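You operate a simulated robot arm through the tools that you are given. There is no shell and no other tool. Be economical: measure what you need, move in short steps, check, and stop when the job is done.

The job below is to be done with a simulated robot arm. You get a single attempt, and the scene is never put back.

Task
Fetch the cream box that expires last from the fourth shelf from the bottom of the grey rack and set it in the small carton. Then open the lower drawer, put the black box that says "straight" from the top of the parts bench in the inside of the lower drawer and shut the drawer again. Then open the check bench drawer, fetch the red sign and set it in the inside of the check bench drawer, then shut the drawer. Then press the blue plunger button two times. Then press the set button three times. Then stack the medium blue box from the top of the check bench on top of the large blue box. Then turn the small black knob to 20. Then put the blue roll from the fourth shelf from the bottom of the grey rack on the clear panel. Then take the black reel from the top of the parts bench and leave it on the top of the check bench. Then open the upper drawer, take the small black bin and put it in the inside of the upper drawer, then shut the drawer. Do these in the order given. Set down upright: red sign.

Only the result counts: the job must be done as asked and must still hold three seconds after the hand-in. Knocking over, shifting, dropping, spilling or breaking anything else fails it.

Robot
A 7-joint arm with a two-finger parallel gripper on a trunk, on a base that drives. Base frame: it is fixed to the floor where the robot stands at the start and does not move with it; the origin is under the middle of the robot, x ahead of it, y to its left, z up; the surface under the hand at the start is at about z = 0.86. Lengths are in m, angles in degrees, forces in N, time in s.
Its first joint turns from -166.0 to 166.0 degrees. Places, roughly: black box [1, -0.25, 1]; black reel (8x8x8 cm) [0.4, -1.1, 0.9]; blue box [1.25, 1.75, 1]; blue plunger button [1, 1.4, 1]; blue roll (8x8x17 cm) [1.5, 0.3, 1.3]; check bench drawer [1.2, 1.2, 0.7]; clear panel (9x12x1 cm) [-0.6, -1.9, 0.8]; cream box [1, 0, 1.25]; inside of the check bench drawer [1.2, 1.3, 0.7]; inside of the lower drawer [-0.4, -2, 0.4]; inside of the upper drawer [-0.4, -2, 0.6]; lower drawer [-0.5, -1.9, 0.5]; red sign [0.75, 0, 1]; set button [1.1, 1.5, 0.9]; small black bin (8x13x6 cm) [1.3, 1.6, 0.9]; small black knob [1.6, 1, 0.9]; small carton [1.25, 1.25, 1]; top of the check bench [1.3, 1.4, 0.9]; upper drawer [-0.5, -1.9, 0.7]. Payload 3.43 kg.
The TCP is the grasp point between the finger pads, 0.03 m short of the fingertips. In the tool frame z runs along the fingers and y along their closing line. Largest opening 0.094 m; finger width 0.028, thickness 0.01; the body of the gripper, 0.05 by 0.096 m, starts 0.055 m behind the TCP.
Orientation is that of the tool frame in the base frame, as [roll, pitch, yaw] about the fixed x, y, z axes, in that order (R = Rz(yaw) Ry(pitch) Rx(roll)). With the fingers straight down and closing along the base's y, the tool's x points along the base's -x, its y along +y and its z along -z.

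Tools
- The arm moves only by the tool servo_tool. Its argument "steps" is a list of rows, each an object (a shift or turn left out is 0, a gripper value left out holds the last) with "offset": the shift along the tool's x, y, z in m, a list of three; "delta_rot": the turn, a rotation vector about the tool's x, y, z in degrees, a list of three; "grip": the opening in per cent of the stroke, from 0 (shut) to 100 (fully open). In form: [{"offset": [tx, ty, tz], "delta_rot": [ax, ay, az], "grip": grip}, ...]. A call has 1 to 12 rows; each row shifts and turns the commanded pose from where the row before left it, along the tool's axes as they then stand. Rows are played at 5 a second. More than 0.05 m and 8.6 degrees between two rows, or a gripper value outside its range, and nothing of the call is played. Where a pose cannot be reached the arm comes as near as it can. A force on the tool above 40 N (or 10 N above the force at the start of the call, whichever is more), or a blocked arm, ends the call early, and 0.2 s more pass. The fingers move at their own pace (about 0.045 m/s each) and stop on an object; they squeeze with about 31 N. The grip force told is the motor's: it shows also when the fingers shut on nothing. Time passes only in rows, and 0.2 s behind the last, so rows that do not move let the fingers close. The reply holds the time, the measured pose of the TCP, the force on the tool along the base axes, the opening and the grip force, in the units named above and with some noise, with the torque about the TCP (base axes, N m) and any sound that the robot's microphone picked up.
- Cameras (640 x 400 px; columns grow to the right, rows downward): "scene" is now at [0.492, 0.153, 1.3466]; the picture's right is [-0.66, -0.75, 0.00], its down [-0.31, 0.27, -0.91] and it looks along [0.69, -0.60, -0.41] (base axes); focal length 214 px, centre (320, 200). "wrist" rides on the gripper at [0.076, 0.014, -0.103] in the tool frame; the picture's right is [-0.18, 0.98, 0.00], its down [-0.75, -0.14, -0.64] and it looks along [-0.63, -0.12, 0.77] (tool axes); focal length 243 px, centre (320, 200).
- get_image(camera): a new picture of that camera. The clock stands still meanwhile.
- lift_body(by): slides the trunk up (or, below 0, down) by that many m; the arm and the scene camera ride with it, the base frame stays. It gives what a move gives, with no picture.
- base_move(legs): drives the robot by 1 to 6 legs, each [ahead, left, turn to the left] in m, m and degrees, along the robot's own axes; the way and the turn of a leg run together, so that a leg with both is an arc; at most 1.5 m and 180 degrees a leg. The arm and the cameras ride along, it lands a little off, and it stops where it bumps. It gives what a move gives.
- pan_tilt(pan, tilt): turns the head with the scene camera to pan (to the left, within 103 degrees either way) and tilt (down, from -29 to 69), counted from straight ahead of the robot. It gives what a move gives.
- point_at(camera, pixels): there is no depth. For up to 12 entries [column, row, z] of the newest picture of that camera ("zoom" is the newest enlarged one), the place [x, y] in the base frame at which the ray of that pixel passes the height z, good to about 0.003 m. The clock stands still meanwhile.
- zoom(camera, box): a new picture of the part [left, top, right, bottom] of that camera's present view, enlarged. The clock stands still meanwhile.
- finish_job(): hands the job in; it is judged then, once.

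Keep the steps short. Do not move on a guess: measure, check each grasp and each placing, and mend mistakes. In all there are 371 turns and 316 pictures (those below and enlarged ones count). Leave the gripper open and the arm clear of the work at the hand-in unless told otherwise, and finish with a single line.

The tools are called as name(argument=value, ...) on one line, values as JSON. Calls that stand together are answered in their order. servo_tool: Moves the arm, as the interface text tells. Its arguments: {"type":"object","properties":{"steps":{"type":"array","items":{"type":"object","properties":{"offset":{"type":"array","items":{"type":"number"}},"delta_rot":{"type":"array","items":{"type":"number"}},"grip":{"type":"number"}}}}},"required":["steps"]} The other tools are called the same way: lift_body (by) slides the trunk up or down; base_move (legs) drives the base; pan_tilt (pan, tilt) turns the head that bears the scene camera; get_image (camera) takes a picture; point_at (camera, pixels) gives the place at which the rays of pixels pass given heights; zoom (camera, box) takes an enlarged picture of a part of a camera's view; finish_job () hands the job in.

At the start:

```text
clock: 0.0
tool_pos: [0.5241, -0.2517, 1.4128]
tool_rot: [180.0, 0.1, -180.0]
contact_force: [-0.4, 0.1, -0.4]
torque: [0.01, 0.01, -0.01]
width: 0.094
grasp_force: 0.1
trunk travel left (down, up): [-0.425, 0.065]
robot x, y, heading: [-0.0007, -0.0051, 0.1]
head pan, tilt: [-41.3, 24.2]
```

scene: 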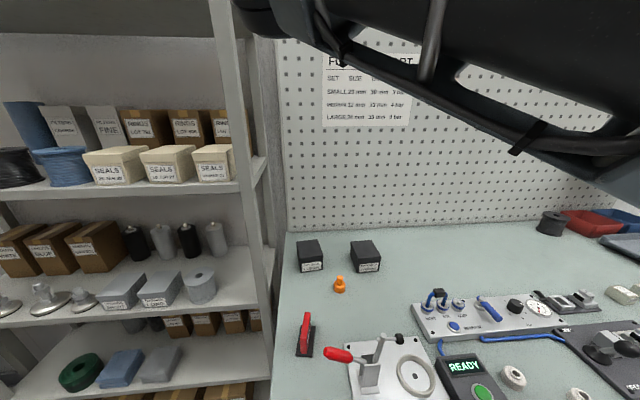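
wrist: 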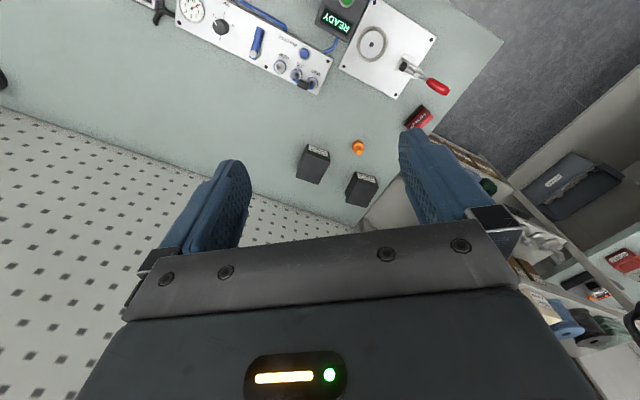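

I'll look around first, starting with the grey rack at left.

pan_tilt(pan=0, tilt=15)

get_image(camera="scene")

pan_tilt(pan=60, tilt=20)

get_image(camera="scene")

pan_tilt(pan=-95, tilt=20)

get_image(camera="scene")

```text
clock: 1.1
tool_pos: [0.523, -0.251, 1.412]
tool_rot: [-179.9, 0.0, -179.9]
contact_force: [0.1, -0.2, -0.4]
torque: [0.03, 0.0, 0.02]
width: 0.094
grasp_force: 0.1
trunk travel left (down, up): [-0.425, 0.065]
robot x, y, heading: [0.0018, 0.0033, 0.1]
head pan, tilt: [0.0, 15.0]
```

```text
313 pictures are left
```

scene: 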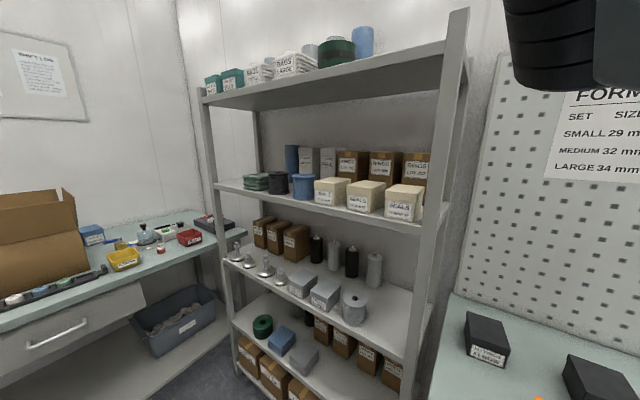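

```text
clock: 2.4
tool_pos: [0.5227, -0.2509, 1.4122]
tool_rot: [-180.0, 0.0, 179.9]
contact_force: [0.2, -0.9, 0.5]
torque: [-0.04, -0.03, 0.0]
width: 0.094
grasp_force: 0.0
trunk travel left (down, up): [-0.425, 0.065]
robot x, y, heading: [-0.0014, -0.0021, 0.1]
head pan, tilt: [60.0, 20.0]
```

```text
312 pictures are left
```

scene: 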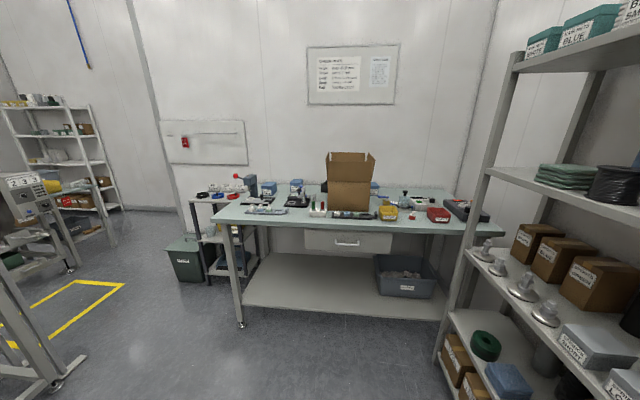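

```text
clock: 4.8
tool_pos: [0.5221, -0.2515, 1.4114]
tool_rot: [180.0, -0.1, -179.9]
contact_force: [-0.5, -0.1, 0.4]
torque: [-0.01, -0.01, -0.01]
width: 0.094
grasp_force: 0.0
trunk travel left (down, up): [-0.425, 0.065]
robot x, y, heading: [-0.0026, -0.0027, 0.1]
head pan, tilt: [-95.0, 20.0]
```

```text
311 pictures are left
```

scene: 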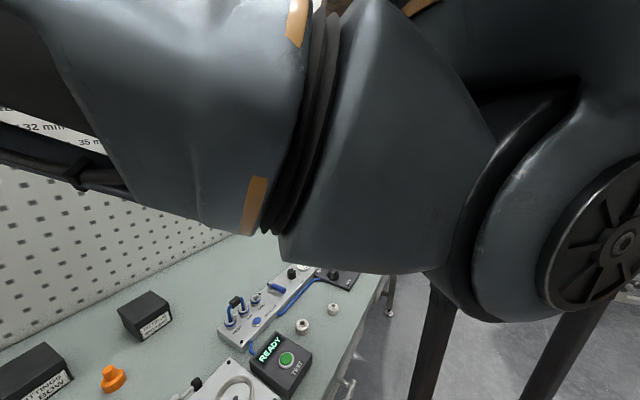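

pan_tilt(pan=-5, tilt=15)

zoom(camera="scene", box=[200, 120, 460, 282])

zoom(camera="scene", box=[330, 150, 460, 231])

```text
clock: 6.4
tool_pos: [0.5229, -0.2501, 1.412]
tool_rot: [-180.0, 0.0, -180.0]
contact_force: [0.6, 0.4, 0.9]
torque: [0.0, 0.03, -0.04]
width: 0.0941
grasp_force: 0.1
trunk travel left (down, up): [-0.425, 0.065]
robot x, y, heading: [0.0002, -0.0004, 0.3]
head pan, tilt: [-5.0, 15.0]
```

```text
2.46 times, centred on (330, 201) of scene
```

zoom: 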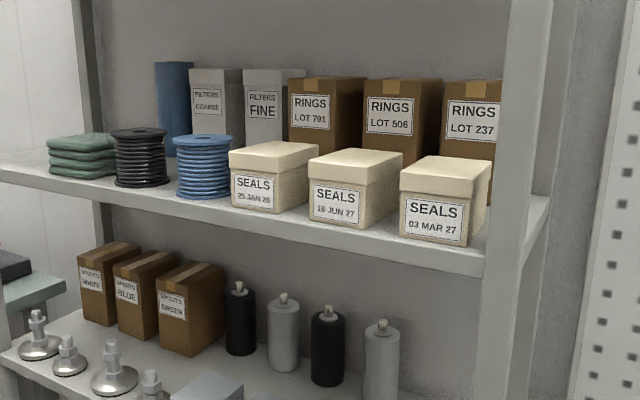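

```text
4.92 times, centred on (395, 190) of scene
```

zoom: 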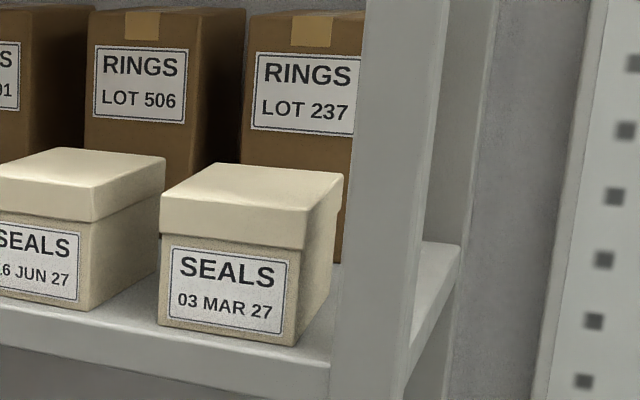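

zoom(camera="scene", box=[280, 165, 370, 221])

zoom(camera="scene", box=[200, 120, 360, 220])

get_image(camera="scene")

```text
7.11 times, centred on (325, 193) of scene
```

zoom: 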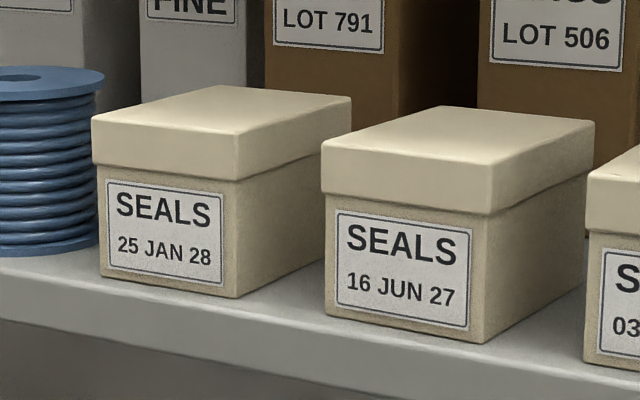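

```text
4.00 times, centred on (280, 170) of scene
```

zoom: 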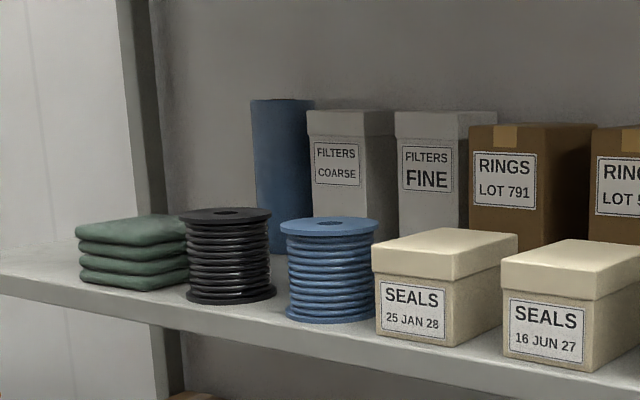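

```text
306 pictures are left
```

scene: 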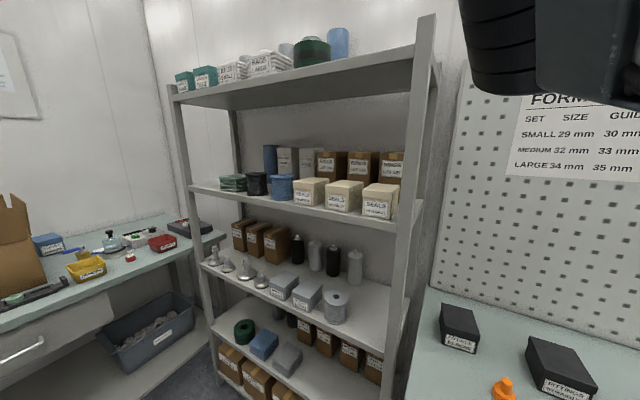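

I'll measure the Jan 28 box from two trunk heights for parallax (the zoom view 4x: box corners at (376,335), (447,348), top (455,260), (518,233), (432,228), (372,245)).

point_at(camera="zoom", pixels=[[376, 335, 1.2], [447, 348, 1.2], [372, 245, 1.3], [455, 262, 1.3], [518, 233, 1.3], [432, 228, 1.3], [372, 245, 1.25], [455, 262, 1.25], [376, 335, 1.15], [447, 348, 1.15]])

lift_body(by=-0.15)

zoom(camera="scene", box=[200, 80, 360, 180])

```text
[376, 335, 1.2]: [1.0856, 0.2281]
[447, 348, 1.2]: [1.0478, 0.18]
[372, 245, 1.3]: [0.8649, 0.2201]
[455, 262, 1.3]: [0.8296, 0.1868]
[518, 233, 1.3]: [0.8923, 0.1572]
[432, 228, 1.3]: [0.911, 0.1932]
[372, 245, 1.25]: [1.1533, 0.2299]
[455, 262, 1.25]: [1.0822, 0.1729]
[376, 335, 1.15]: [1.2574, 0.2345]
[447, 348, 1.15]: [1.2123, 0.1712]
```

```text
clock: 8.2
tool_pos: [0.5226, -0.2514, 1.2618]
tool_rot: [-180.0, -0.1, -180.0]
contact_force: [0.0, -0.5, -0.2]
torque: [-0.01, -0.01, 0.0]
width: 0.094
grasp_force: 0.1
trunk travel left (down, up): [-0.275, 0.215]
robot x, y, heading: [0.002, -0.0016, 0.3]
head pan, tilt: [-5.0, 15.0]
```

```text
4.00 times, centred on (280, 130) of scene
```

zoom: 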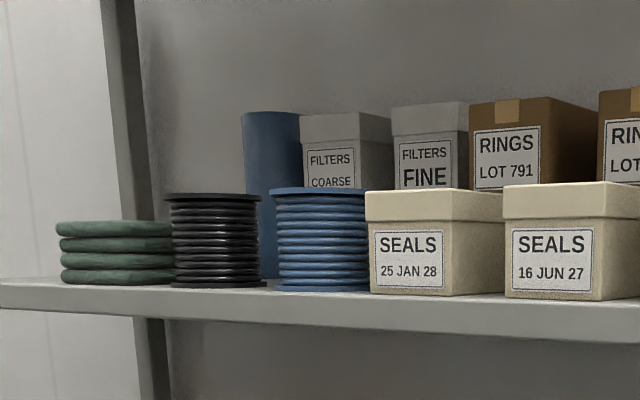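

point_at(camera="zoom", pixels=[[370, 293, 1.15], [450, 297, 1.15], [370, 293, 1.16], [450, 297, 1.16], [370, 293, 1.17], [450, 297, 1.17], [366, 192, 1.25], [448, 194, 1.25], [366, 192, 1.26], [448, 194, 1.26], [366, 192, 1.24], [448, 194, 1.24]])

```text
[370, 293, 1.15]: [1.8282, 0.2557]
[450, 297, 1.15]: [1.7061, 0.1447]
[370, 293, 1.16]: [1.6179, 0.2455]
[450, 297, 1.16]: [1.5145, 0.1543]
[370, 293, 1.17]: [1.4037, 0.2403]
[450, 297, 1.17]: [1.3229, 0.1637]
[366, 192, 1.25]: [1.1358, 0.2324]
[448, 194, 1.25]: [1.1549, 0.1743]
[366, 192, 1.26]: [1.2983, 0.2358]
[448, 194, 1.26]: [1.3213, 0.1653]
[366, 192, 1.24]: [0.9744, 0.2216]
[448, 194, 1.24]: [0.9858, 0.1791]
```

lift_body(by=0.2)

pan_tilt(pan=55, tilt=20)

zoom(camera="scene", box=[190, 130, 510, 330])

get_image(camera="scene")

```text
clock: 10.3
tool_pos: [0.5225, -0.2517, 1.4612]
tool_rot: [-180.0, 0.0, -180.0]
contact_force: [0.0, 0.2, 0.4]
torque: [0.03, -0.03, -0.01]
width: 0.094
grasp_force: 0.0
trunk travel left (down, up): [-0.475, 0.015]
robot x, y, heading: [-0.0014, -0.0008, 0.1]
head pan, tilt: [-5.0, 15.0]
```

```text
clock: 11.7
tool_pos: [0.523, -0.251, 1.4612]
tool_rot: [-180.0, 0.0, -179.9]
contact_force: [0.0, -0.4, -0.5]
torque: [-0.01, -0.02, 0.03]
width: 0.0941
grasp_force: 0.2
trunk travel left (down, up): [-0.475, 0.015]
robot x, y, heading: [-0.0035, 0.0007, -0.1]
head pan, tilt: [55.0, 20.0]
```

```text
2.00 times, centred on (350, 230) of scene
```

zoom: 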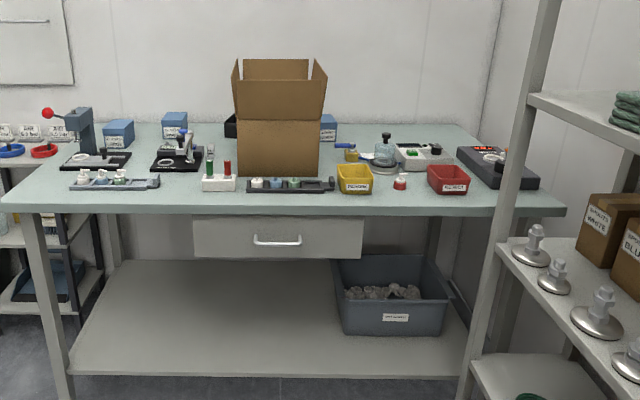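

```text
303 pictures are left
```

scene: 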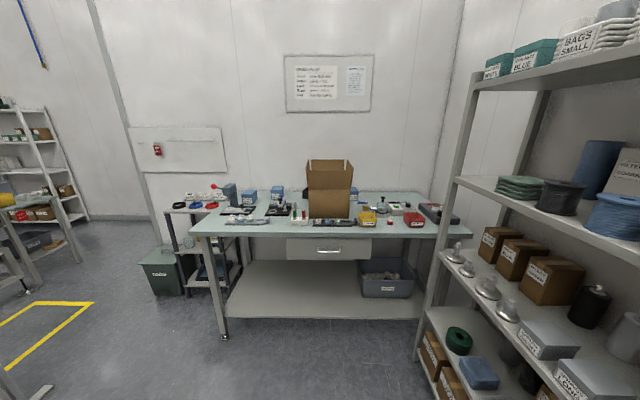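

point_at(camera="zoom", pixels=[[8, 212, 0.87], [565, 214, 0.87], [470, 125, 0.87], [125, 124, 0.87], [238, 176, 0.87], [318, 176, 0.87], [193, 218, 0.8], [363, 220, 0.8], [280, 240, 0.75], [72, 398, 0.0], [460, 398, 0.0]])

pan_tilt(pan=-30, tilt=40)

get_image(camera="scene")

```text
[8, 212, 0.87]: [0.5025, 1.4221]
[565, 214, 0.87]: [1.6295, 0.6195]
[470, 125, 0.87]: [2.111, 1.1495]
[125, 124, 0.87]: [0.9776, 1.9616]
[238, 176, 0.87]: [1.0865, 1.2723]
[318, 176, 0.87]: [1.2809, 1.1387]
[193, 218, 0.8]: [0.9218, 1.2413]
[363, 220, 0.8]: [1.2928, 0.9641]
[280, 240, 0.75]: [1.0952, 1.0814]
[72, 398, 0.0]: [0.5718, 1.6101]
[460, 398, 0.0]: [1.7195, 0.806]
```

```text
clock: 13.2
tool_pos: [0.5224, -0.2514, 1.4616]
tool_rot: [-180.0, 0.0, 179.9]
contact_force: [-0.3, -0.2, 0.5]
torque: [-0.01, 0.0, 0.01]
width: 0.0939
grasp_force: 0.0
trunk travel left (down, up): [-0.475, 0.015]
robot x, y, heading: [0.0028, 0.0015, -0.2]
head pan, tilt: [-30.0, 40.0]
```

```text
302 pictures are left
```

scene: 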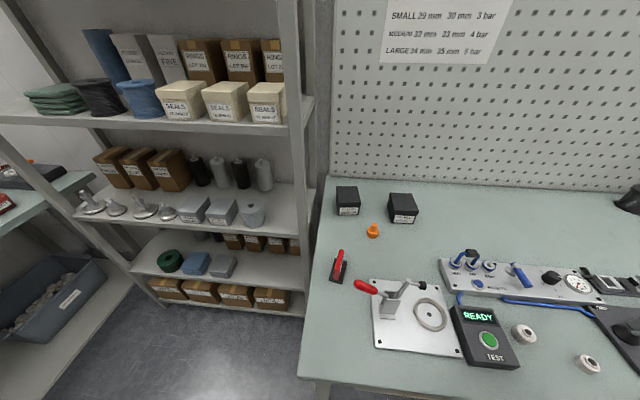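

Room axes are rotated about -35.5° from the base frame. Turn to face the rack, then slide left to be in front of the cream boxes.

base_move(legs=[[0, 0, -35.5], [0, 0.82, 0]])

pan_tilt(pan=0, tilt=20)

get_image(camera="scene")

get_image(camera="wrist")

```text
clock: 19.3
tool_pos: [0.7568, 0.1627, 1.4615]
tool_rot: [180.0, 0.0, 144.4]
contact_force: [0.9, 0.4, 0.2]
torque: [0.02, 0.02, 0.01]
width: 0.094
grasp_force: 0.0
trunk travel left (down, up): [-0.475, 0.015]
robot x, y, heading: [0.4758, 0.6735, -35.7]
head pan, tilt: [-30.0, 40.0]
```

```text
clock: 20.3
tool_pos: [0.7563, 0.1625, 1.4624]
tool_rot: [180.0, 0.0, 144.4]
contact_force: [0.1, 0.3, 0.6]
torque: [-0.03, 0.01, 0.01]
width: 0.0941
grasp_force: 0.0
trunk travel left (down, up): [-0.475, 0.015]
robot x, y, heading: [0.4767, 0.6753, -35.4]
head pan, tilt: [0.0, 20.0]
```

```text
301 pictures are left
```

scene: 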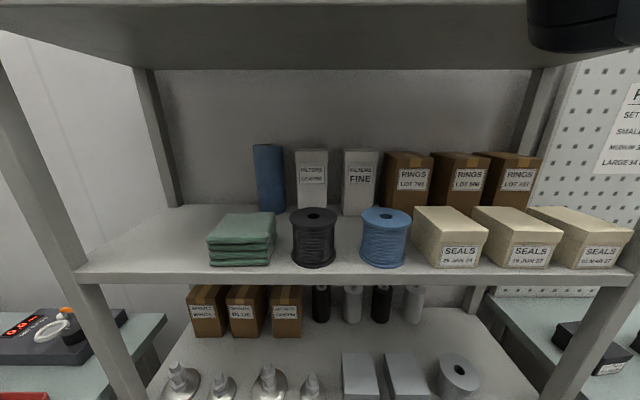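

```text
300 pictures are left
```

wrist: 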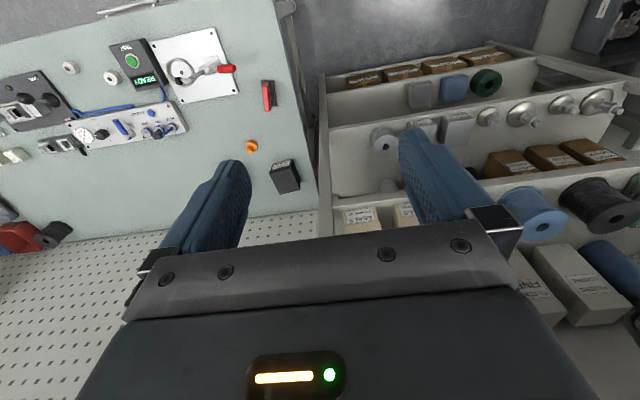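

zoom(camera="scene", box=[340, 180, 500, 280])

point_at(camera="scene", pixels=[[150, 70, 1.55], [540, 70, 1.55], [80, 270, 1.18], [640, 285, 1.18], [270, 210, 1.182]])

```text
4.00 times, centred on (420, 230) of scene
```

zoom: 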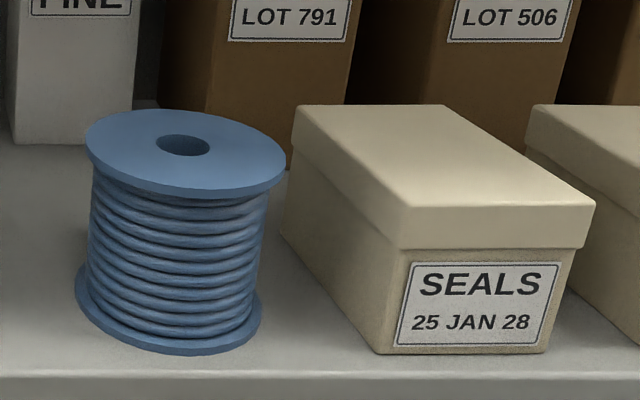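

```text
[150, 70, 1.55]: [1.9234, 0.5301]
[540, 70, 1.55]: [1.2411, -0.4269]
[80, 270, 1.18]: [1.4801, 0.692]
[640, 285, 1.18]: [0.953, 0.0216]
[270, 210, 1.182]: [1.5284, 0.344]
```

point_at(camera="zoom", pixels=[[295, 106, 1.251], [443, 104, 1.251], [412, 207, 1.251], [596, 204, 1.251], [376, 353, 1.182], [548, 353, 1.182], [527, 106, 1.251], [85, 150, 1.26], [288, 175, 1.26], [190, 192, 1.26], [262, 325, 1.182], [75, 295, 1.182]])

```text
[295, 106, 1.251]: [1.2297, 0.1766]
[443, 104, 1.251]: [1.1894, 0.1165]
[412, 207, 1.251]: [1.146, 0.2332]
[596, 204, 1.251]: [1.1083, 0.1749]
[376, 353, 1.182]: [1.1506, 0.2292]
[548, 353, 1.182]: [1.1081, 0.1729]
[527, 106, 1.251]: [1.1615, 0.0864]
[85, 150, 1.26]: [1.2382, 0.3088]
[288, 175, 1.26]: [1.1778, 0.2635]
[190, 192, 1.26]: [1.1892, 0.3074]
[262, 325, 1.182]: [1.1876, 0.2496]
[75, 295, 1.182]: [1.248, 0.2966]
```

Box center ≈ (1.168, 0.175), top 1.251, yaw ≈ -34.5°. I'll slide the tool left and tilt it 45° toward the rack, then move to a pre-grasp pose.

servo_tool(steps=[{"offset": [0, 0.0417, 0], "delta_rot": [0, -7.5, 0], "grip": 100}, {"offset": [0, 0.0417, 0], "delta_rot": [0, -7.5, 0]}, {"offset": [0, 0.0417, 0], "delta_rot": [0, -7.5, 0]}, {"offset": [0, 0.0417, 0], "delta_rot": [0, -7.5, 0]}, {"offset": [0, 0.0417, 0], "delta_rot": [0, -7.5, 0]}, {"offset": [0, 0.0417, 0], "delta_rot": [0, -7.5, 0]}, {"offset": [-0.019, 0, 0.04]}, {"offset": [-0.019, 0, 0.04]}, {"offset": [-0.019, 0, 0.04]}, {}])

get_image(camera="wrist")

get_image(camera="scene")

```text
clock: 21.3
tool_pos: [0.8379, 0.2797, 1.467]
tool_rot: [179.9, 29.2, 142.3]
contact_force: [41.3, -3.3, -8.3]
torque: [-0.58, 1.64, -3.23]
width: 0.0939
grasp_force: 0.1
trunk travel left (down, up): [-0.475, 0.015]
robot x, y, heading: [0.4779, 0.6703, -35.5]
head pan, tilt: [0.0, 20.0]
stopped in row 4: the force on the tool passed its limit at 136 N (the readings are from after the stop); the commanded pose is now the measured one
```

```text
298 pictures are left
```

wrist: 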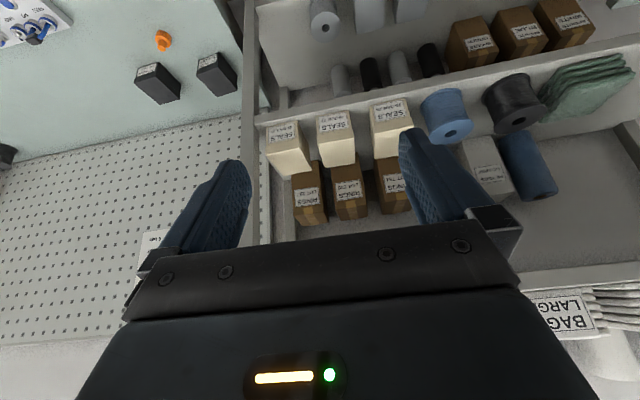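

```text
297 pictures are left
```

scene: 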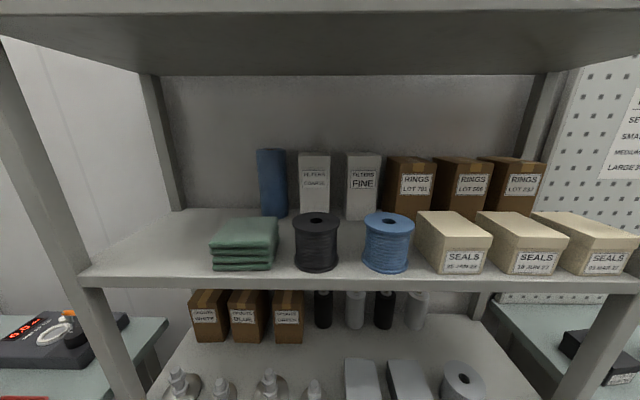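

Force spiked: the hand swung into the robot's own head mast (camera sits ahead-left of the arm). I'll back the arm off to the right, extend forward a bit, and instead shift the base left.

servo_tool(steps=[{"offset": [0, -0.03, 0]}, {"offset": [0, -0.04, 0]}, {"offset": [0, -0.04, 0], "delta_rot": [0, 0, 0]}, {"offset": [-0.03, -0.02, 0.02]}, {"offset": [-0.03, 0, 0.02]}])

base_move(legs=[[0, 0.22, 0]])

get_image(camera="scene")

```text
clock: 22.5
tool_pos: [0.8145, 0.1324, 1.4614]
tool_rot: [179.7, 29.4, 142.3]
contact_force: [0.5, -0.1, 0.7]
torque: [0.02, 0.01, -0.01]
width: 0.0942
grasp_force: 0.1
trunk travel left (down, up): [-0.475, 0.015]
robot x, y, heading: [0.4795, 0.668, -35.6]
head pan, tilt: [0.0, 20.0]
```

```text
clock: 24.2
tool_pos: [0.9459, 0.3145, 1.4609]
tool_rot: [-179.8, 29.1, 142.6]
contact_force: [-0.2, -0.2, 0.5]
torque: [0.01, -0.01, 0.04]
width: 0.0939
grasp_force: 0.0
trunk travel left (down, up): [-0.475, 0.015]
robot x, y, heading: [0.6063, 0.8506, -35.5]
head pan, tilt: [0.0, 20.0]
```

```text
296 pictures are left
```

scene: 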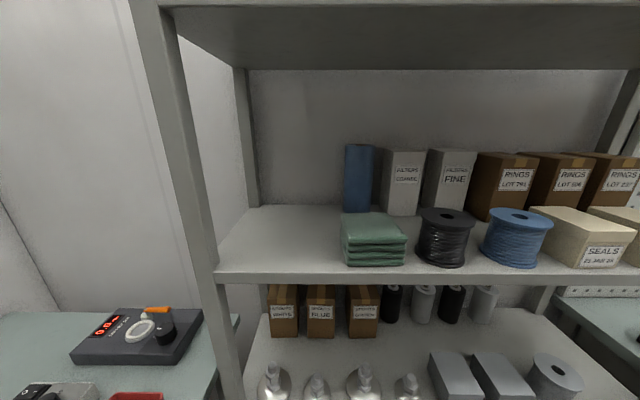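

servo_tool(steps=[{"offset": [0, 0.008, 0.02], "delta_rot": [0, -8, 0]}, {"offset": [0, 0.008, 0.02], "delta_rot": [0, -8, 0]}, {"delta_rot": [-1.7, 0, -1.7]}, {"offset": [-0.004, 0, 0.04]}, {"offset": [-0.004, 0, 0.04]}, {"offset": [-0.003, 0, 0.04]}, {"offset": [0, 0, 0.03]}, {}])

get_image(camera="wrist")

get_image(camera="scene")

```text
clock: 26.0
tool_pos: [1.0666, 0.2483, 1.3294]
tool_rot: [-179.8, 45.0, 145.0]
contact_force: [-0.2, 0.1, -0.6]
torque: [-0.01, -0.01, 0.01]
width: 0.0941
grasp_force: 0.0
trunk travel left (down, up): [-0.475, 0.015]
robot x, y, heading: [0.6049, 0.8524, -35.6]
head pan, tilt: [0.0, 20.0]
```

```text
295 pictures are left
```

wrist: 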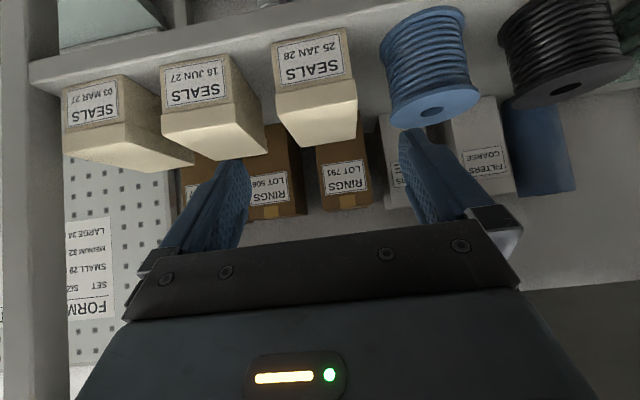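

```text
294 pictures are left
```

scene: 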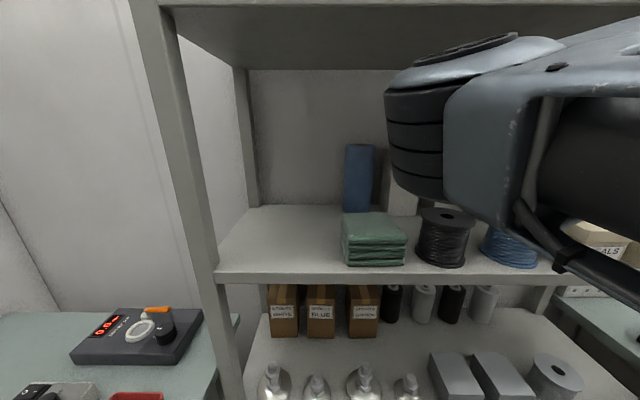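

point_at(camera="wrist", pixels=[[281, 116, 1.251], [356, 100, 1.251], [286, 148, 1.251], [357, 141, 1.251]])

```text
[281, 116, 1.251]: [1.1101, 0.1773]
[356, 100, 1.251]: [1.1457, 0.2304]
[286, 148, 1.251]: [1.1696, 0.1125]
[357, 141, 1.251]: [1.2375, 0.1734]
```

Aligned. Advancing along the finger axis onto the box and closing.

servo_tool(steps=[{"offset": [-0.0076, 0, 0.037]}, {"offset": [0, 0, 0.037], "delta_rot": [-0.6, 0, -0.6]}, {"offset": [0, 0, 0.037]}, {"offset": [0, 0, 0.037]}, {}])

get_image(camera="wrist")

```text
clock: 27.2
tool_pos: [1.1571, 0.1849, 1.2301]
tool_rot: [-179.9, 45.1, 145.9]
contact_force: [-0.2, -0.4, -0.2]
torque: [0.0, 0.01, 0.01]
width: 0.0939
grasp_force: 0.2
trunk travel left (down, up): [-0.475, 0.015]
robot x, y, heading: [0.6078, 0.851, -35.5]
head pan, tilt: [0.0, 20.0]
```

```text
293 pictures are left
```

wrist: 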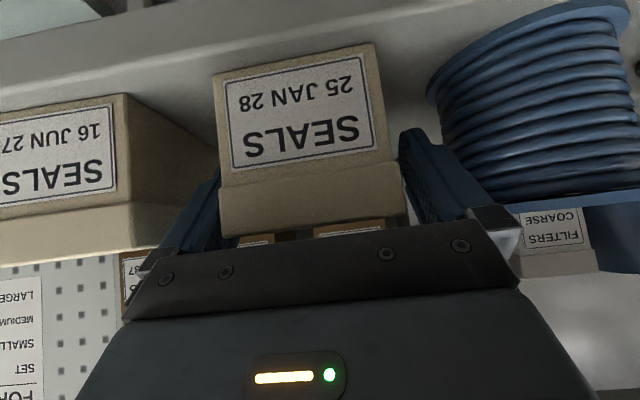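

servo_tool(steps=[{"grip": 0}, {}, {}, {}, {"offset": [-0.014, 0, -0.014]}, {"offset": [0, 0, -0.03]}, {}])

get_image(camera="wrist")

```text
clock: 28.8
tool_pos: [1.1388, 0.1972, 1.271]
tool_rot: [-179.9, 45.0, 145.9]
contact_force: [0.3, -0.3, -0.9]
torque: [-0.01, 0.01, 0.03]
width: 0.0757
grasp_force: 30.6
trunk travel left (down, up): [-0.475, 0.015]
robot x, y, heading: [0.6062, 0.8511, -35.3]
head pan, tilt: [0.0, 20.0]
```

```text
292 pictures are left
```

wrist: 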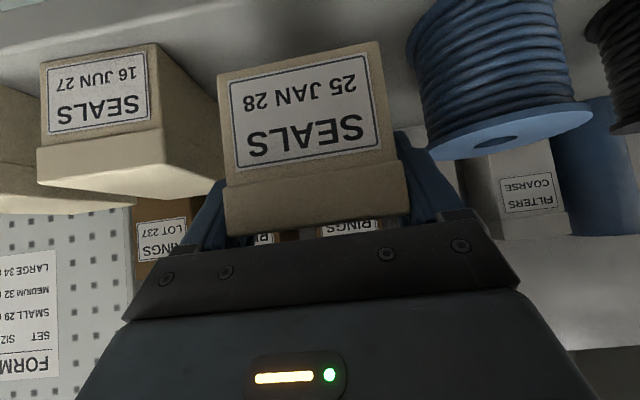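

Box is held (width 0.0757). Retreating along the tool axis, then backing the base away from the rack and turning to the check bench.

servo_tool(steps=[{"offset": [0, 0, -0.035]}, {"offset": [0, 0, -0.035]}, {"offset": [0, 0, -0.035]}, {}])

base_move(legs=[[-0.3, 0, 0], [0, -0.25, 0], [0, 0, 90]])

pan_tilt(pan=0, tilt=30)

get_image(camera="scene")

get_image(camera="wrist")

```text
clock: 29.8
tool_pos: [1.0783, 0.2407, 1.3447]
tool_rot: [-179.9, 45.2, 145.8]
contact_force: [-0.4, 0.3, -0.8]
torque: [0.04, 0.0, -0.01]
width: 0.0758
grasp_force: 31.2
trunk travel left (down, up): [-0.475, 0.015]
robot x, y, heading: [0.6077, 0.8482, -35.8]
head pan, tilt: [0.0, 20.0]
```

```text
clock: 37.0
tool_pos: [0.8319, 1.2939, 1.3442]
tool_rot: [-179.9, 45.1, -124.3]
contact_force: [-0.4, 0.3, -1.0]
torque: [0.02, 0.01, -0.02]
width: 0.0757
grasp_force: 31.1
trunk travel left (down, up): [-0.475, 0.015]
robot x, y, heading: [0.2199, 0.821, 54.6]
head pan, tilt: [0.0, 20.0]
```

```text
clock: 37.8
tool_pos: [0.8311, 1.2939, 1.3457]
tool_rot: [-179.9, 45.0, -124.2]
contact_force: [-0.7, -0.5, -1.1]
torque: [0.01, 0.01, -0.02]
width: 0.0755
grasp_force: 30.7
trunk travel left (down, up): [-0.475, 0.015]
robot x, y, heading: [0.2193, 0.8208, 54.1]
head pan, tilt: [0.0, 30.0]
```

```text
291 pictures are left
```

scene: 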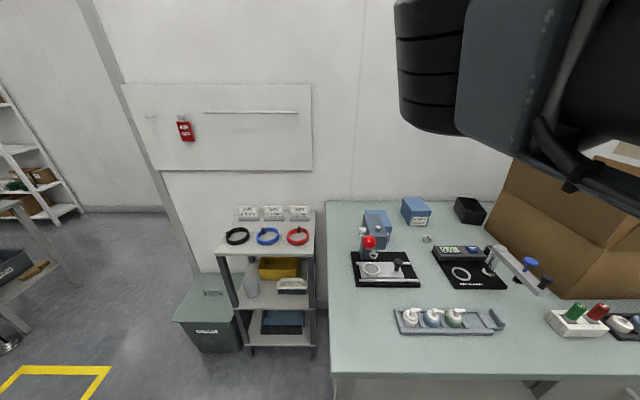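

```text
290 pictures are left
```

wrist: 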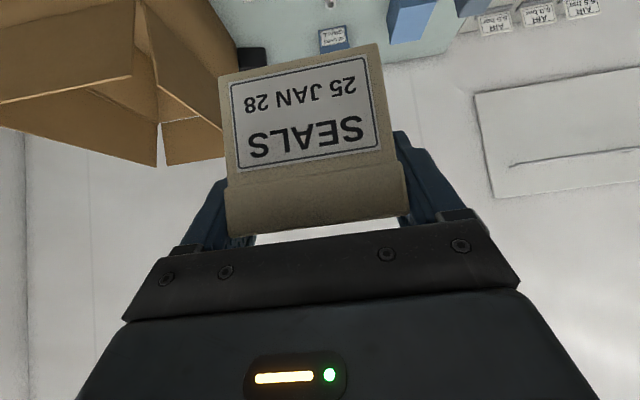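

base_move(legs=[[-0.15, 0, 0], [0, -0.33, 0]])

pan_tilt(pan=-15, tilt=25)

get_image(camera="scene")

get_image(camera="wrist")

```text
clock: 40.9
tool_pos: [1.012, 0.98, 1.3457]
tool_rot: [-179.8, 45.1, -124.2]
contact_force: [-0.3, -0.2, -1.1]
torque: [-0.04, -0.02, 0.02]
width: 0.0757
grasp_force: 31.1
trunk travel left (down, up): [-0.475, 0.015]
robot x, y, heading: [0.4011, 0.5108, 54.3]
head pan, tilt: [0.0, 30.0]
```

```text
clock: 41.7
tool_pos: [1.0133, 0.9809, 1.3448]
tool_rot: [-179.9, 45.1, -124.2]
contact_force: [0.6, -0.6, -1.2]
torque: [-0.01, -0.01, -0.03]
width: 0.0757
grasp_force: 31.1
trunk travel left (down, up): [-0.475, 0.015]
robot x, y, heading: [0.3968, 0.51, 54.7]
head pan, tilt: [-15.0, 25.0]
```

```text
289 pictures are left
```

scene: 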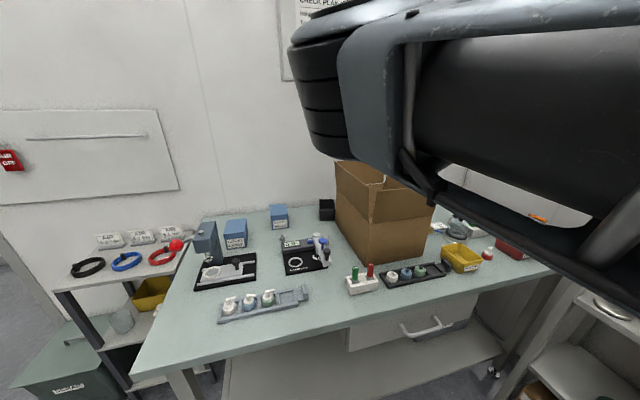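

```text
288 pictures are left
```

wrist: 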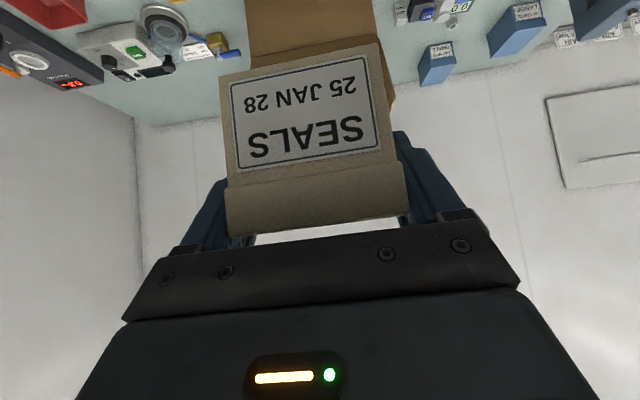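

zoom(camera="scene", box=[310, 150, 470, 250])

```text
4.00 times, centred on (390, 200) of scene
```

zoom: 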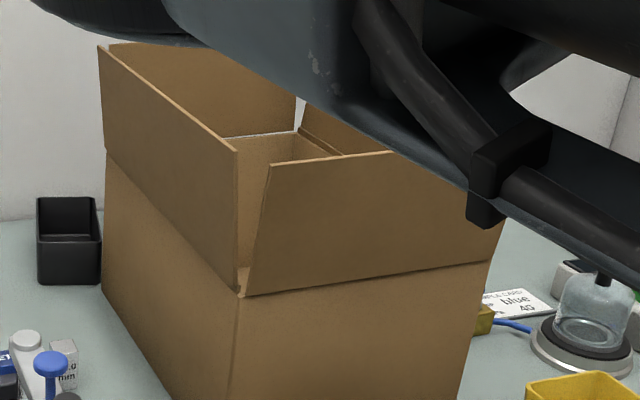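

point_at(camera="zoom", pixels=[[240, 295, 1.0], [240, 295, 1.05], [240, 295, 1.1], [105, 150, 1.05], [497, 258, 1.05], [237, 150, 1.15], [98, 45, 1.15], [390, 152, 1.15], [103, 288, 0.87], [38, 280, 0.87], [100, 280, 0.87]])

```text
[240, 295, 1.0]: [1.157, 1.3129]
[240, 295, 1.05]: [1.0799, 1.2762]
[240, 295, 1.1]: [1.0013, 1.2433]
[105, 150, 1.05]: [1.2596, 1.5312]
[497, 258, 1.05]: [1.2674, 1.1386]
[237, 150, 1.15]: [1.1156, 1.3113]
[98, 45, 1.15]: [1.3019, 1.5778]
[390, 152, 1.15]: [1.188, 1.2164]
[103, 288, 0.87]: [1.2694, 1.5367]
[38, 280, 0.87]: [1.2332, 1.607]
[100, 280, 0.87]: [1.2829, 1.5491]
```

Carton interior: center ≈ (1.267,1.336), body top z≈1.05, flaps to ≈1.15. Drive forward with the box above the flaps, then straighten the tool to 20° off vertical.

base_move(legs=[[0.42, 0, 0]])

servo_tool(steps=[{"delta_rot": [0, 6.25, 0]}, {"delta_rot": [0, 6.25, 0]}, {"delta_rot": [0, 6.25, 0]}, {"delta_rot": [0, 6.25, 0]}, {}])

get_image(camera="wrist")

get_image(camera="scene")

```text
clock: 44.3
tool_pos: [1.2582, 1.3255, 1.3462]
tool_rot: [-179.9, 45.1, -124.1]
contact_force: [-0.4, 0.2, -1.2]
torque: [-0.03, 0.04, -0.02]
width: 0.076
grasp_force: 30.7
trunk travel left (down, up): [-0.475, 0.015]
robot x, y, heading: [0.6458, 0.8533, 54.4]
head pan, tilt: [-15.0, 25.0]
```

```text
clock: 45.5
tool_pos: [1.2583, 1.3242, 1.3445]
tool_rot: [-179.8, 20.1, -124.1]
contact_force: [-0.5, 0.6, -1.2]
torque: [0.0, 0.0, -0.02]
width: 0.0756
grasp_force: 31.4
trunk travel left (down, up): [-0.475, 0.015]
robot x, y, heading: [0.6466, 0.8542, 54.6]
head pan, tilt: [-15.0, 25.0]
```

```text
286 pictures are left
```

wrist: 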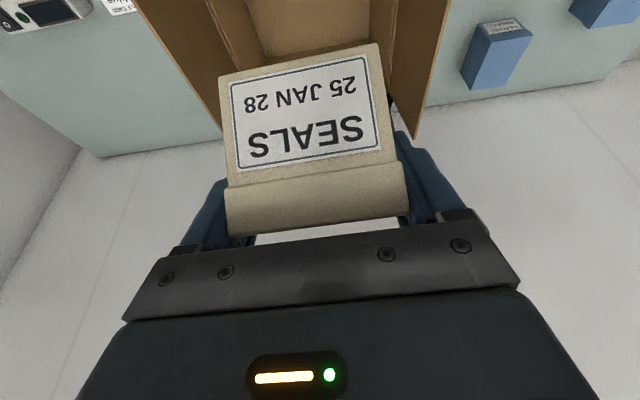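

```text
285 pictures are left
```

scene: 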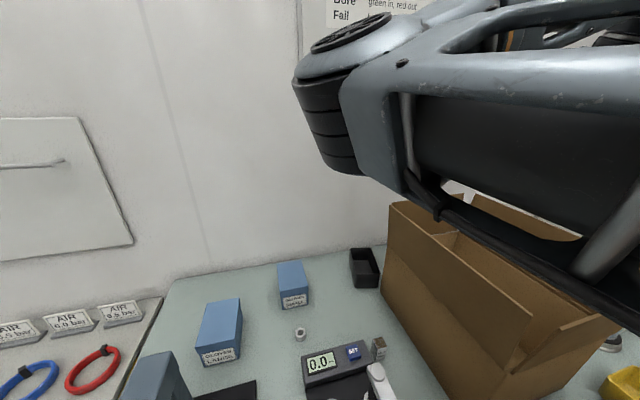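

servo_tool(steps=[{"offset": [-0.026, 0, 0.0096]}, {"offset": [-0.026, 0, 0.0096]}, {"offset": [0.0154, 0, 0.0423]}, {"offset": [0.0154, 0, 0.0423]}, {"offset": [0.0154, 0, 0.0423]}, {"offset": [0.0154, 0, 0.0423]}, {}])

get_image(camera="wrist")

get_image(camera="scene")

```text
clock: 47.1
tool_pos: [1.2876, 1.3729, 1.1661]
tool_rot: [-179.9, 20.1, -124.2]
contact_force: [0.2, 0.7, -1.2]
torque: [0.02, -0.03, 0.01]
width: 0.0758
grasp_force: 31.2
trunk travel left (down, up): [-0.475, 0.015]
robot x, y, heading: [0.6459, 0.8531, 54.2]
head pan, tilt: [-15.0, 25.0]
```

```text
284 pictures are left
```

wrist: 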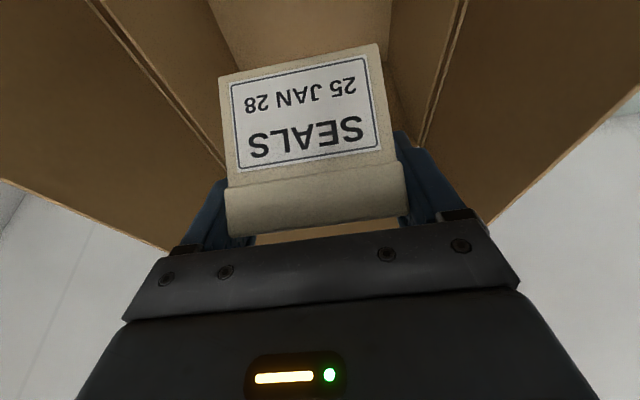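

```text
283 pictures are left
```

scene: 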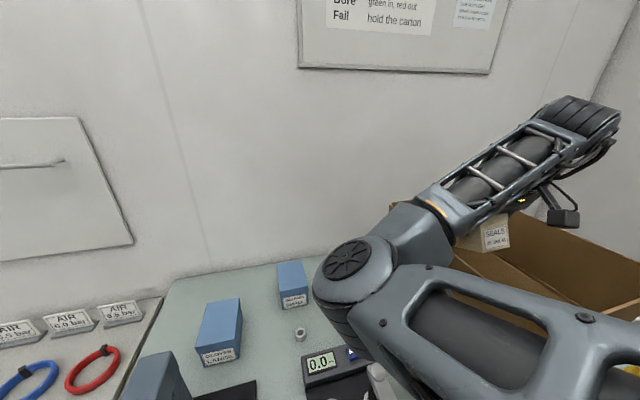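

The arm's elbow swings low and left toward the bench devices when descending here. I'll go back up, and test a more extended posture away from the bench first.

servo_tool(steps=[{"offset": [-0.0154, 0, -0.0423]}, {"offset": [-0.0154, 0, -0.0423]}, {"offset": [-0.0154, 0, -0.0423]}, {"offset": [-0.0154, 0, -0.0423]}, {}])

base_move(legs=[[-0.65, 0, 0]])

servo_tool(steps=[{"offset": [-0.04, 0, 0.0146]}, {"offset": [-0.04, 0, 0.0146]}, {"offset": [-0.04, 0, 0.0146]}, {}])

get_image(camera="scene")

```text
clock: 48.3
tool_pos: [1.2892, 1.3707, 1.3463]
tool_rot: [-180.0, 20.0, -124.2]
contact_force: [-0.1, -0.5, -0.9]
torque: [0.02, 0.02, 0.04]
width: 0.0757
grasp_force: 30.8
trunk travel left (down, up): [-0.475, 0.015]
robot x, y, heading: [0.648, 0.8547, 54.3]
head pan, tilt: [-15.0, 25.0]
```

```text
clock: 51.9
tool_pos: [0.9125, 0.8407, 1.3457]
tool_rot: [-179.9, 20.1, -124.4]
contact_force: [-0.3, 0.1, 0.5]
torque: [0.02, 0.0, 0.01]
width: 0.0755
grasp_force: 31.2
trunk travel left (down, up): [-0.475, 0.015]
robot x, y, heading: [0.2677, 0.3273, 54.2]
head pan, tilt: [-15.0, 25.0]
```

```text
clock: 52.9
tool_pos: [0.9846, 0.9462, 1.3444]
tool_rot: [-179.9, 20.1, -124.3]
contact_force: [-0.3, 0.4, -1.2]
torque: [0.01, 0.03, 0.01]
width: 0.0756
grasp_force: 31.0
trunk travel left (down, up): [-0.475, 0.015]
robot x, y, heading: [0.2667, 0.3222, 54.5]
head pan, tilt: [-15.0, 25.0]
```

```text
282 pictures are left
```

scene: 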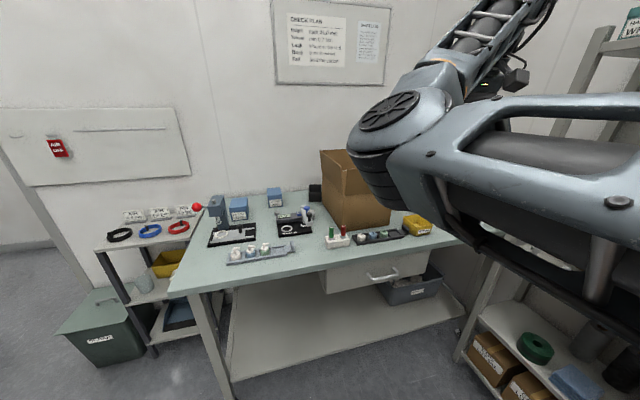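

servo_tool(steps=[{"offset": [0.0154, 0, 0.0423]}, {"offset": [0.0154, 0, 0.0423]}, {"offset": [0.0154, 0, 0.0423]}, {"offset": [0.0154, 0, 0.0423]}, {}])

get_image(camera="scene")

```text
clock: 54.1
tool_pos: [0.9863, 0.9448, 1.1661]
tool_rot: [-179.9, 20.1, -124.4]
contact_force: [0.1, 0.5, -0.8]
torque: [0.01, 0.06, 0.0]
width: 0.0756
grasp_force: 31.7
trunk travel left (down, up): [-0.475, 0.015]
robot x, y, heading: [0.2656, 0.3282, 54.1]
head pan, tilt: [-15.0, 25.0]
```

```text
281 pictures are left
```

scene: 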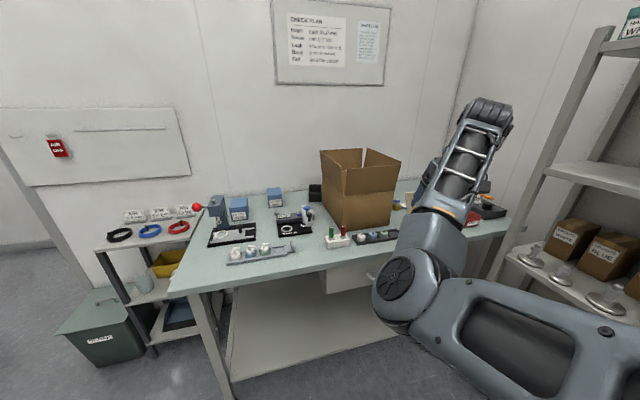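

Testing in free space whether turning the tool about the vertical brings the elbow up.

servo_tool(steps=[{"delta_rot": [2.74, 0, 7.52]}, {"delta_rot": [2.74, 0, 7.52]}, {"delta_rot": [2.74, 0, 7.52]}, {"delta_rot": [2.74, 0, 7.52]}, {"delta_rot": [2.74, 0, 7.52]}, {"delta_rot": [2.74, 0, 7.52]}, {}])

get_image(camera="scene")

```text
clock: 55.7
tool_pos: [0.9839, 0.9454, 1.1654]
tool_rot: [180.0, 20.1, -172.5]
contact_force: [-0.4, 0.8, -0.3]
torque: [-0.02, 0.0, 0.03]
width: 0.0758
grasp_force: 30.6
trunk travel left (down, up): [-0.475, 0.015]
robot x, y, heading: [0.2634, 0.3283, 54.2]
head pan, tilt: [-15.0, 25.0]
```

```text
280 pictures are left
```

scene: 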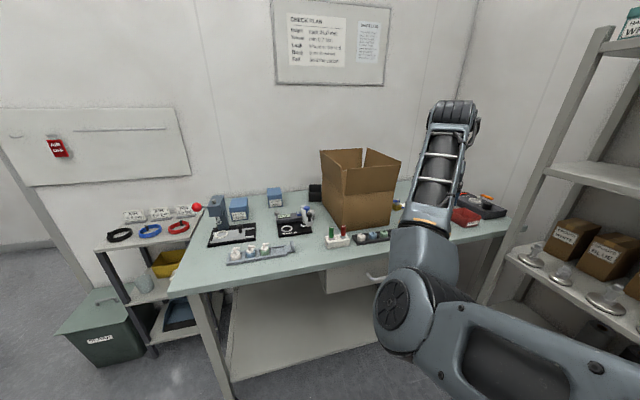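

servo_tool(steps=[{"delta_rot": [-2.74, 0, -7.52]}, {"delta_rot": [-2.74, 0, -7.52]}, {"delta_rot": [-2.74, 0, -7.52]}, {"delta_rot": [-2.74, 0, -7.52]}, {"delta_rot": [-2.74, 0, -7.52]}, {"delta_rot": [-2.74, 0, -7.52]}, {"delta_rot": [-2.74, 0, -7.52]}, {"delta_rot": [-2.74, 0, -7.52]}, {"delta_rot": [-2.74, 0, -7.52]}, {"delta_rot": [-2.74, 0, -7.52]}, {"delta_rot": [-2.74, 0, -7.52]}, {"delta_rot": [-2.74, 0, -7.52]}])

get_image(camera="scene")

```text
clock: 58.3
tool_pos: [0.9839, 0.9469, 1.1657]
tool_rot: [-179.9, 19.9, -76.1]
contact_force: [-0.4, 0.6, -0.3]
torque: [-0.03, 0.0, 0.01]
width: 0.0754
grasp_force: 31.4
trunk travel left (down, up): [-0.475, 0.015]
robot x, y, heading: [0.2674, 0.3239, 54.2]
head pan, tilt: [-15.0, 25.0]
```

```text
279 pictures are left
```

scene: 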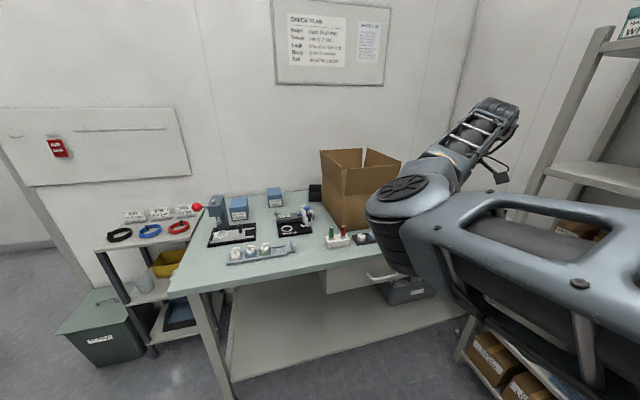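

Turning the tool counter-clockwise raises the elbow. Continue turning, and make the tool vertical.

servo_tool(steps=[{"delta_rot": [0, 6.7, 0]}, {"delta_rot": [0, 6.7, 0]}, {"delta_rot": [0, 6.6, 0]}, {"delta_rot": [0, 0, -8]}, {"delta_rot": [0, 0, -8]}, {"delta_rot": [0, 0, -8]}, {"delta_rot": [0, 0, -8]}, {"delta_rot": [0, 0, -8]}, {}])

get_image(camera="scene")

```text
clock: 60.3
tool_pos: [0.9863, 0.9456, 1.1652]
tool_rot: [-180.0, -0.2, -36.3]
contact_force: [-0.2, -0.4, -1.2]
torque: [0.01, -0.02, 0.01]
width: 0.0758
grasp_force: 31.1
trunk travel left (down, up): [-0.475, 0.015]
robot x, y, heading: [0.2646, 0.3235, 54.1]
head pan, tilt: [-15.0, 25.0]
```

```text
278 pictures are left
```

scene: 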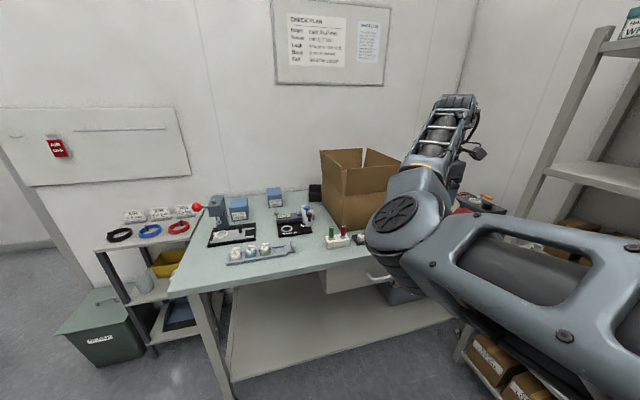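

servo_tool(steps=[{"offset": [0, 0, 0.04]}, {"offset": [0, 0, 0.04]}, {"offset": [0, 0, 0.04]}, {"offset": [0, 0, 0.04]}, {}])

get_image(camera="scene")

```text
clock: 61.5
tool_pos: [0.9851, 0.9455, 1.0057]
tool_rot: [-179.9, 0.0, -36.3]
contact_force: [-0.2, -0.7, -0.7]
torque: [-0.05, 0.0, -0.03]
width: 0.0758
grasp_force: 31.2
trunk travel left (down, up): [-0.475, 0.015]
robot x, y, heading: [0.2716, 0.3237, 54.3]
head pan, tilt: [-15.0, 25.0]
```

```text
277 pictures are left
```

scene: 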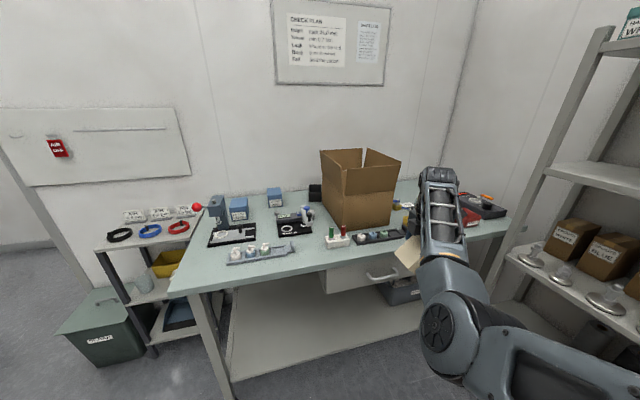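

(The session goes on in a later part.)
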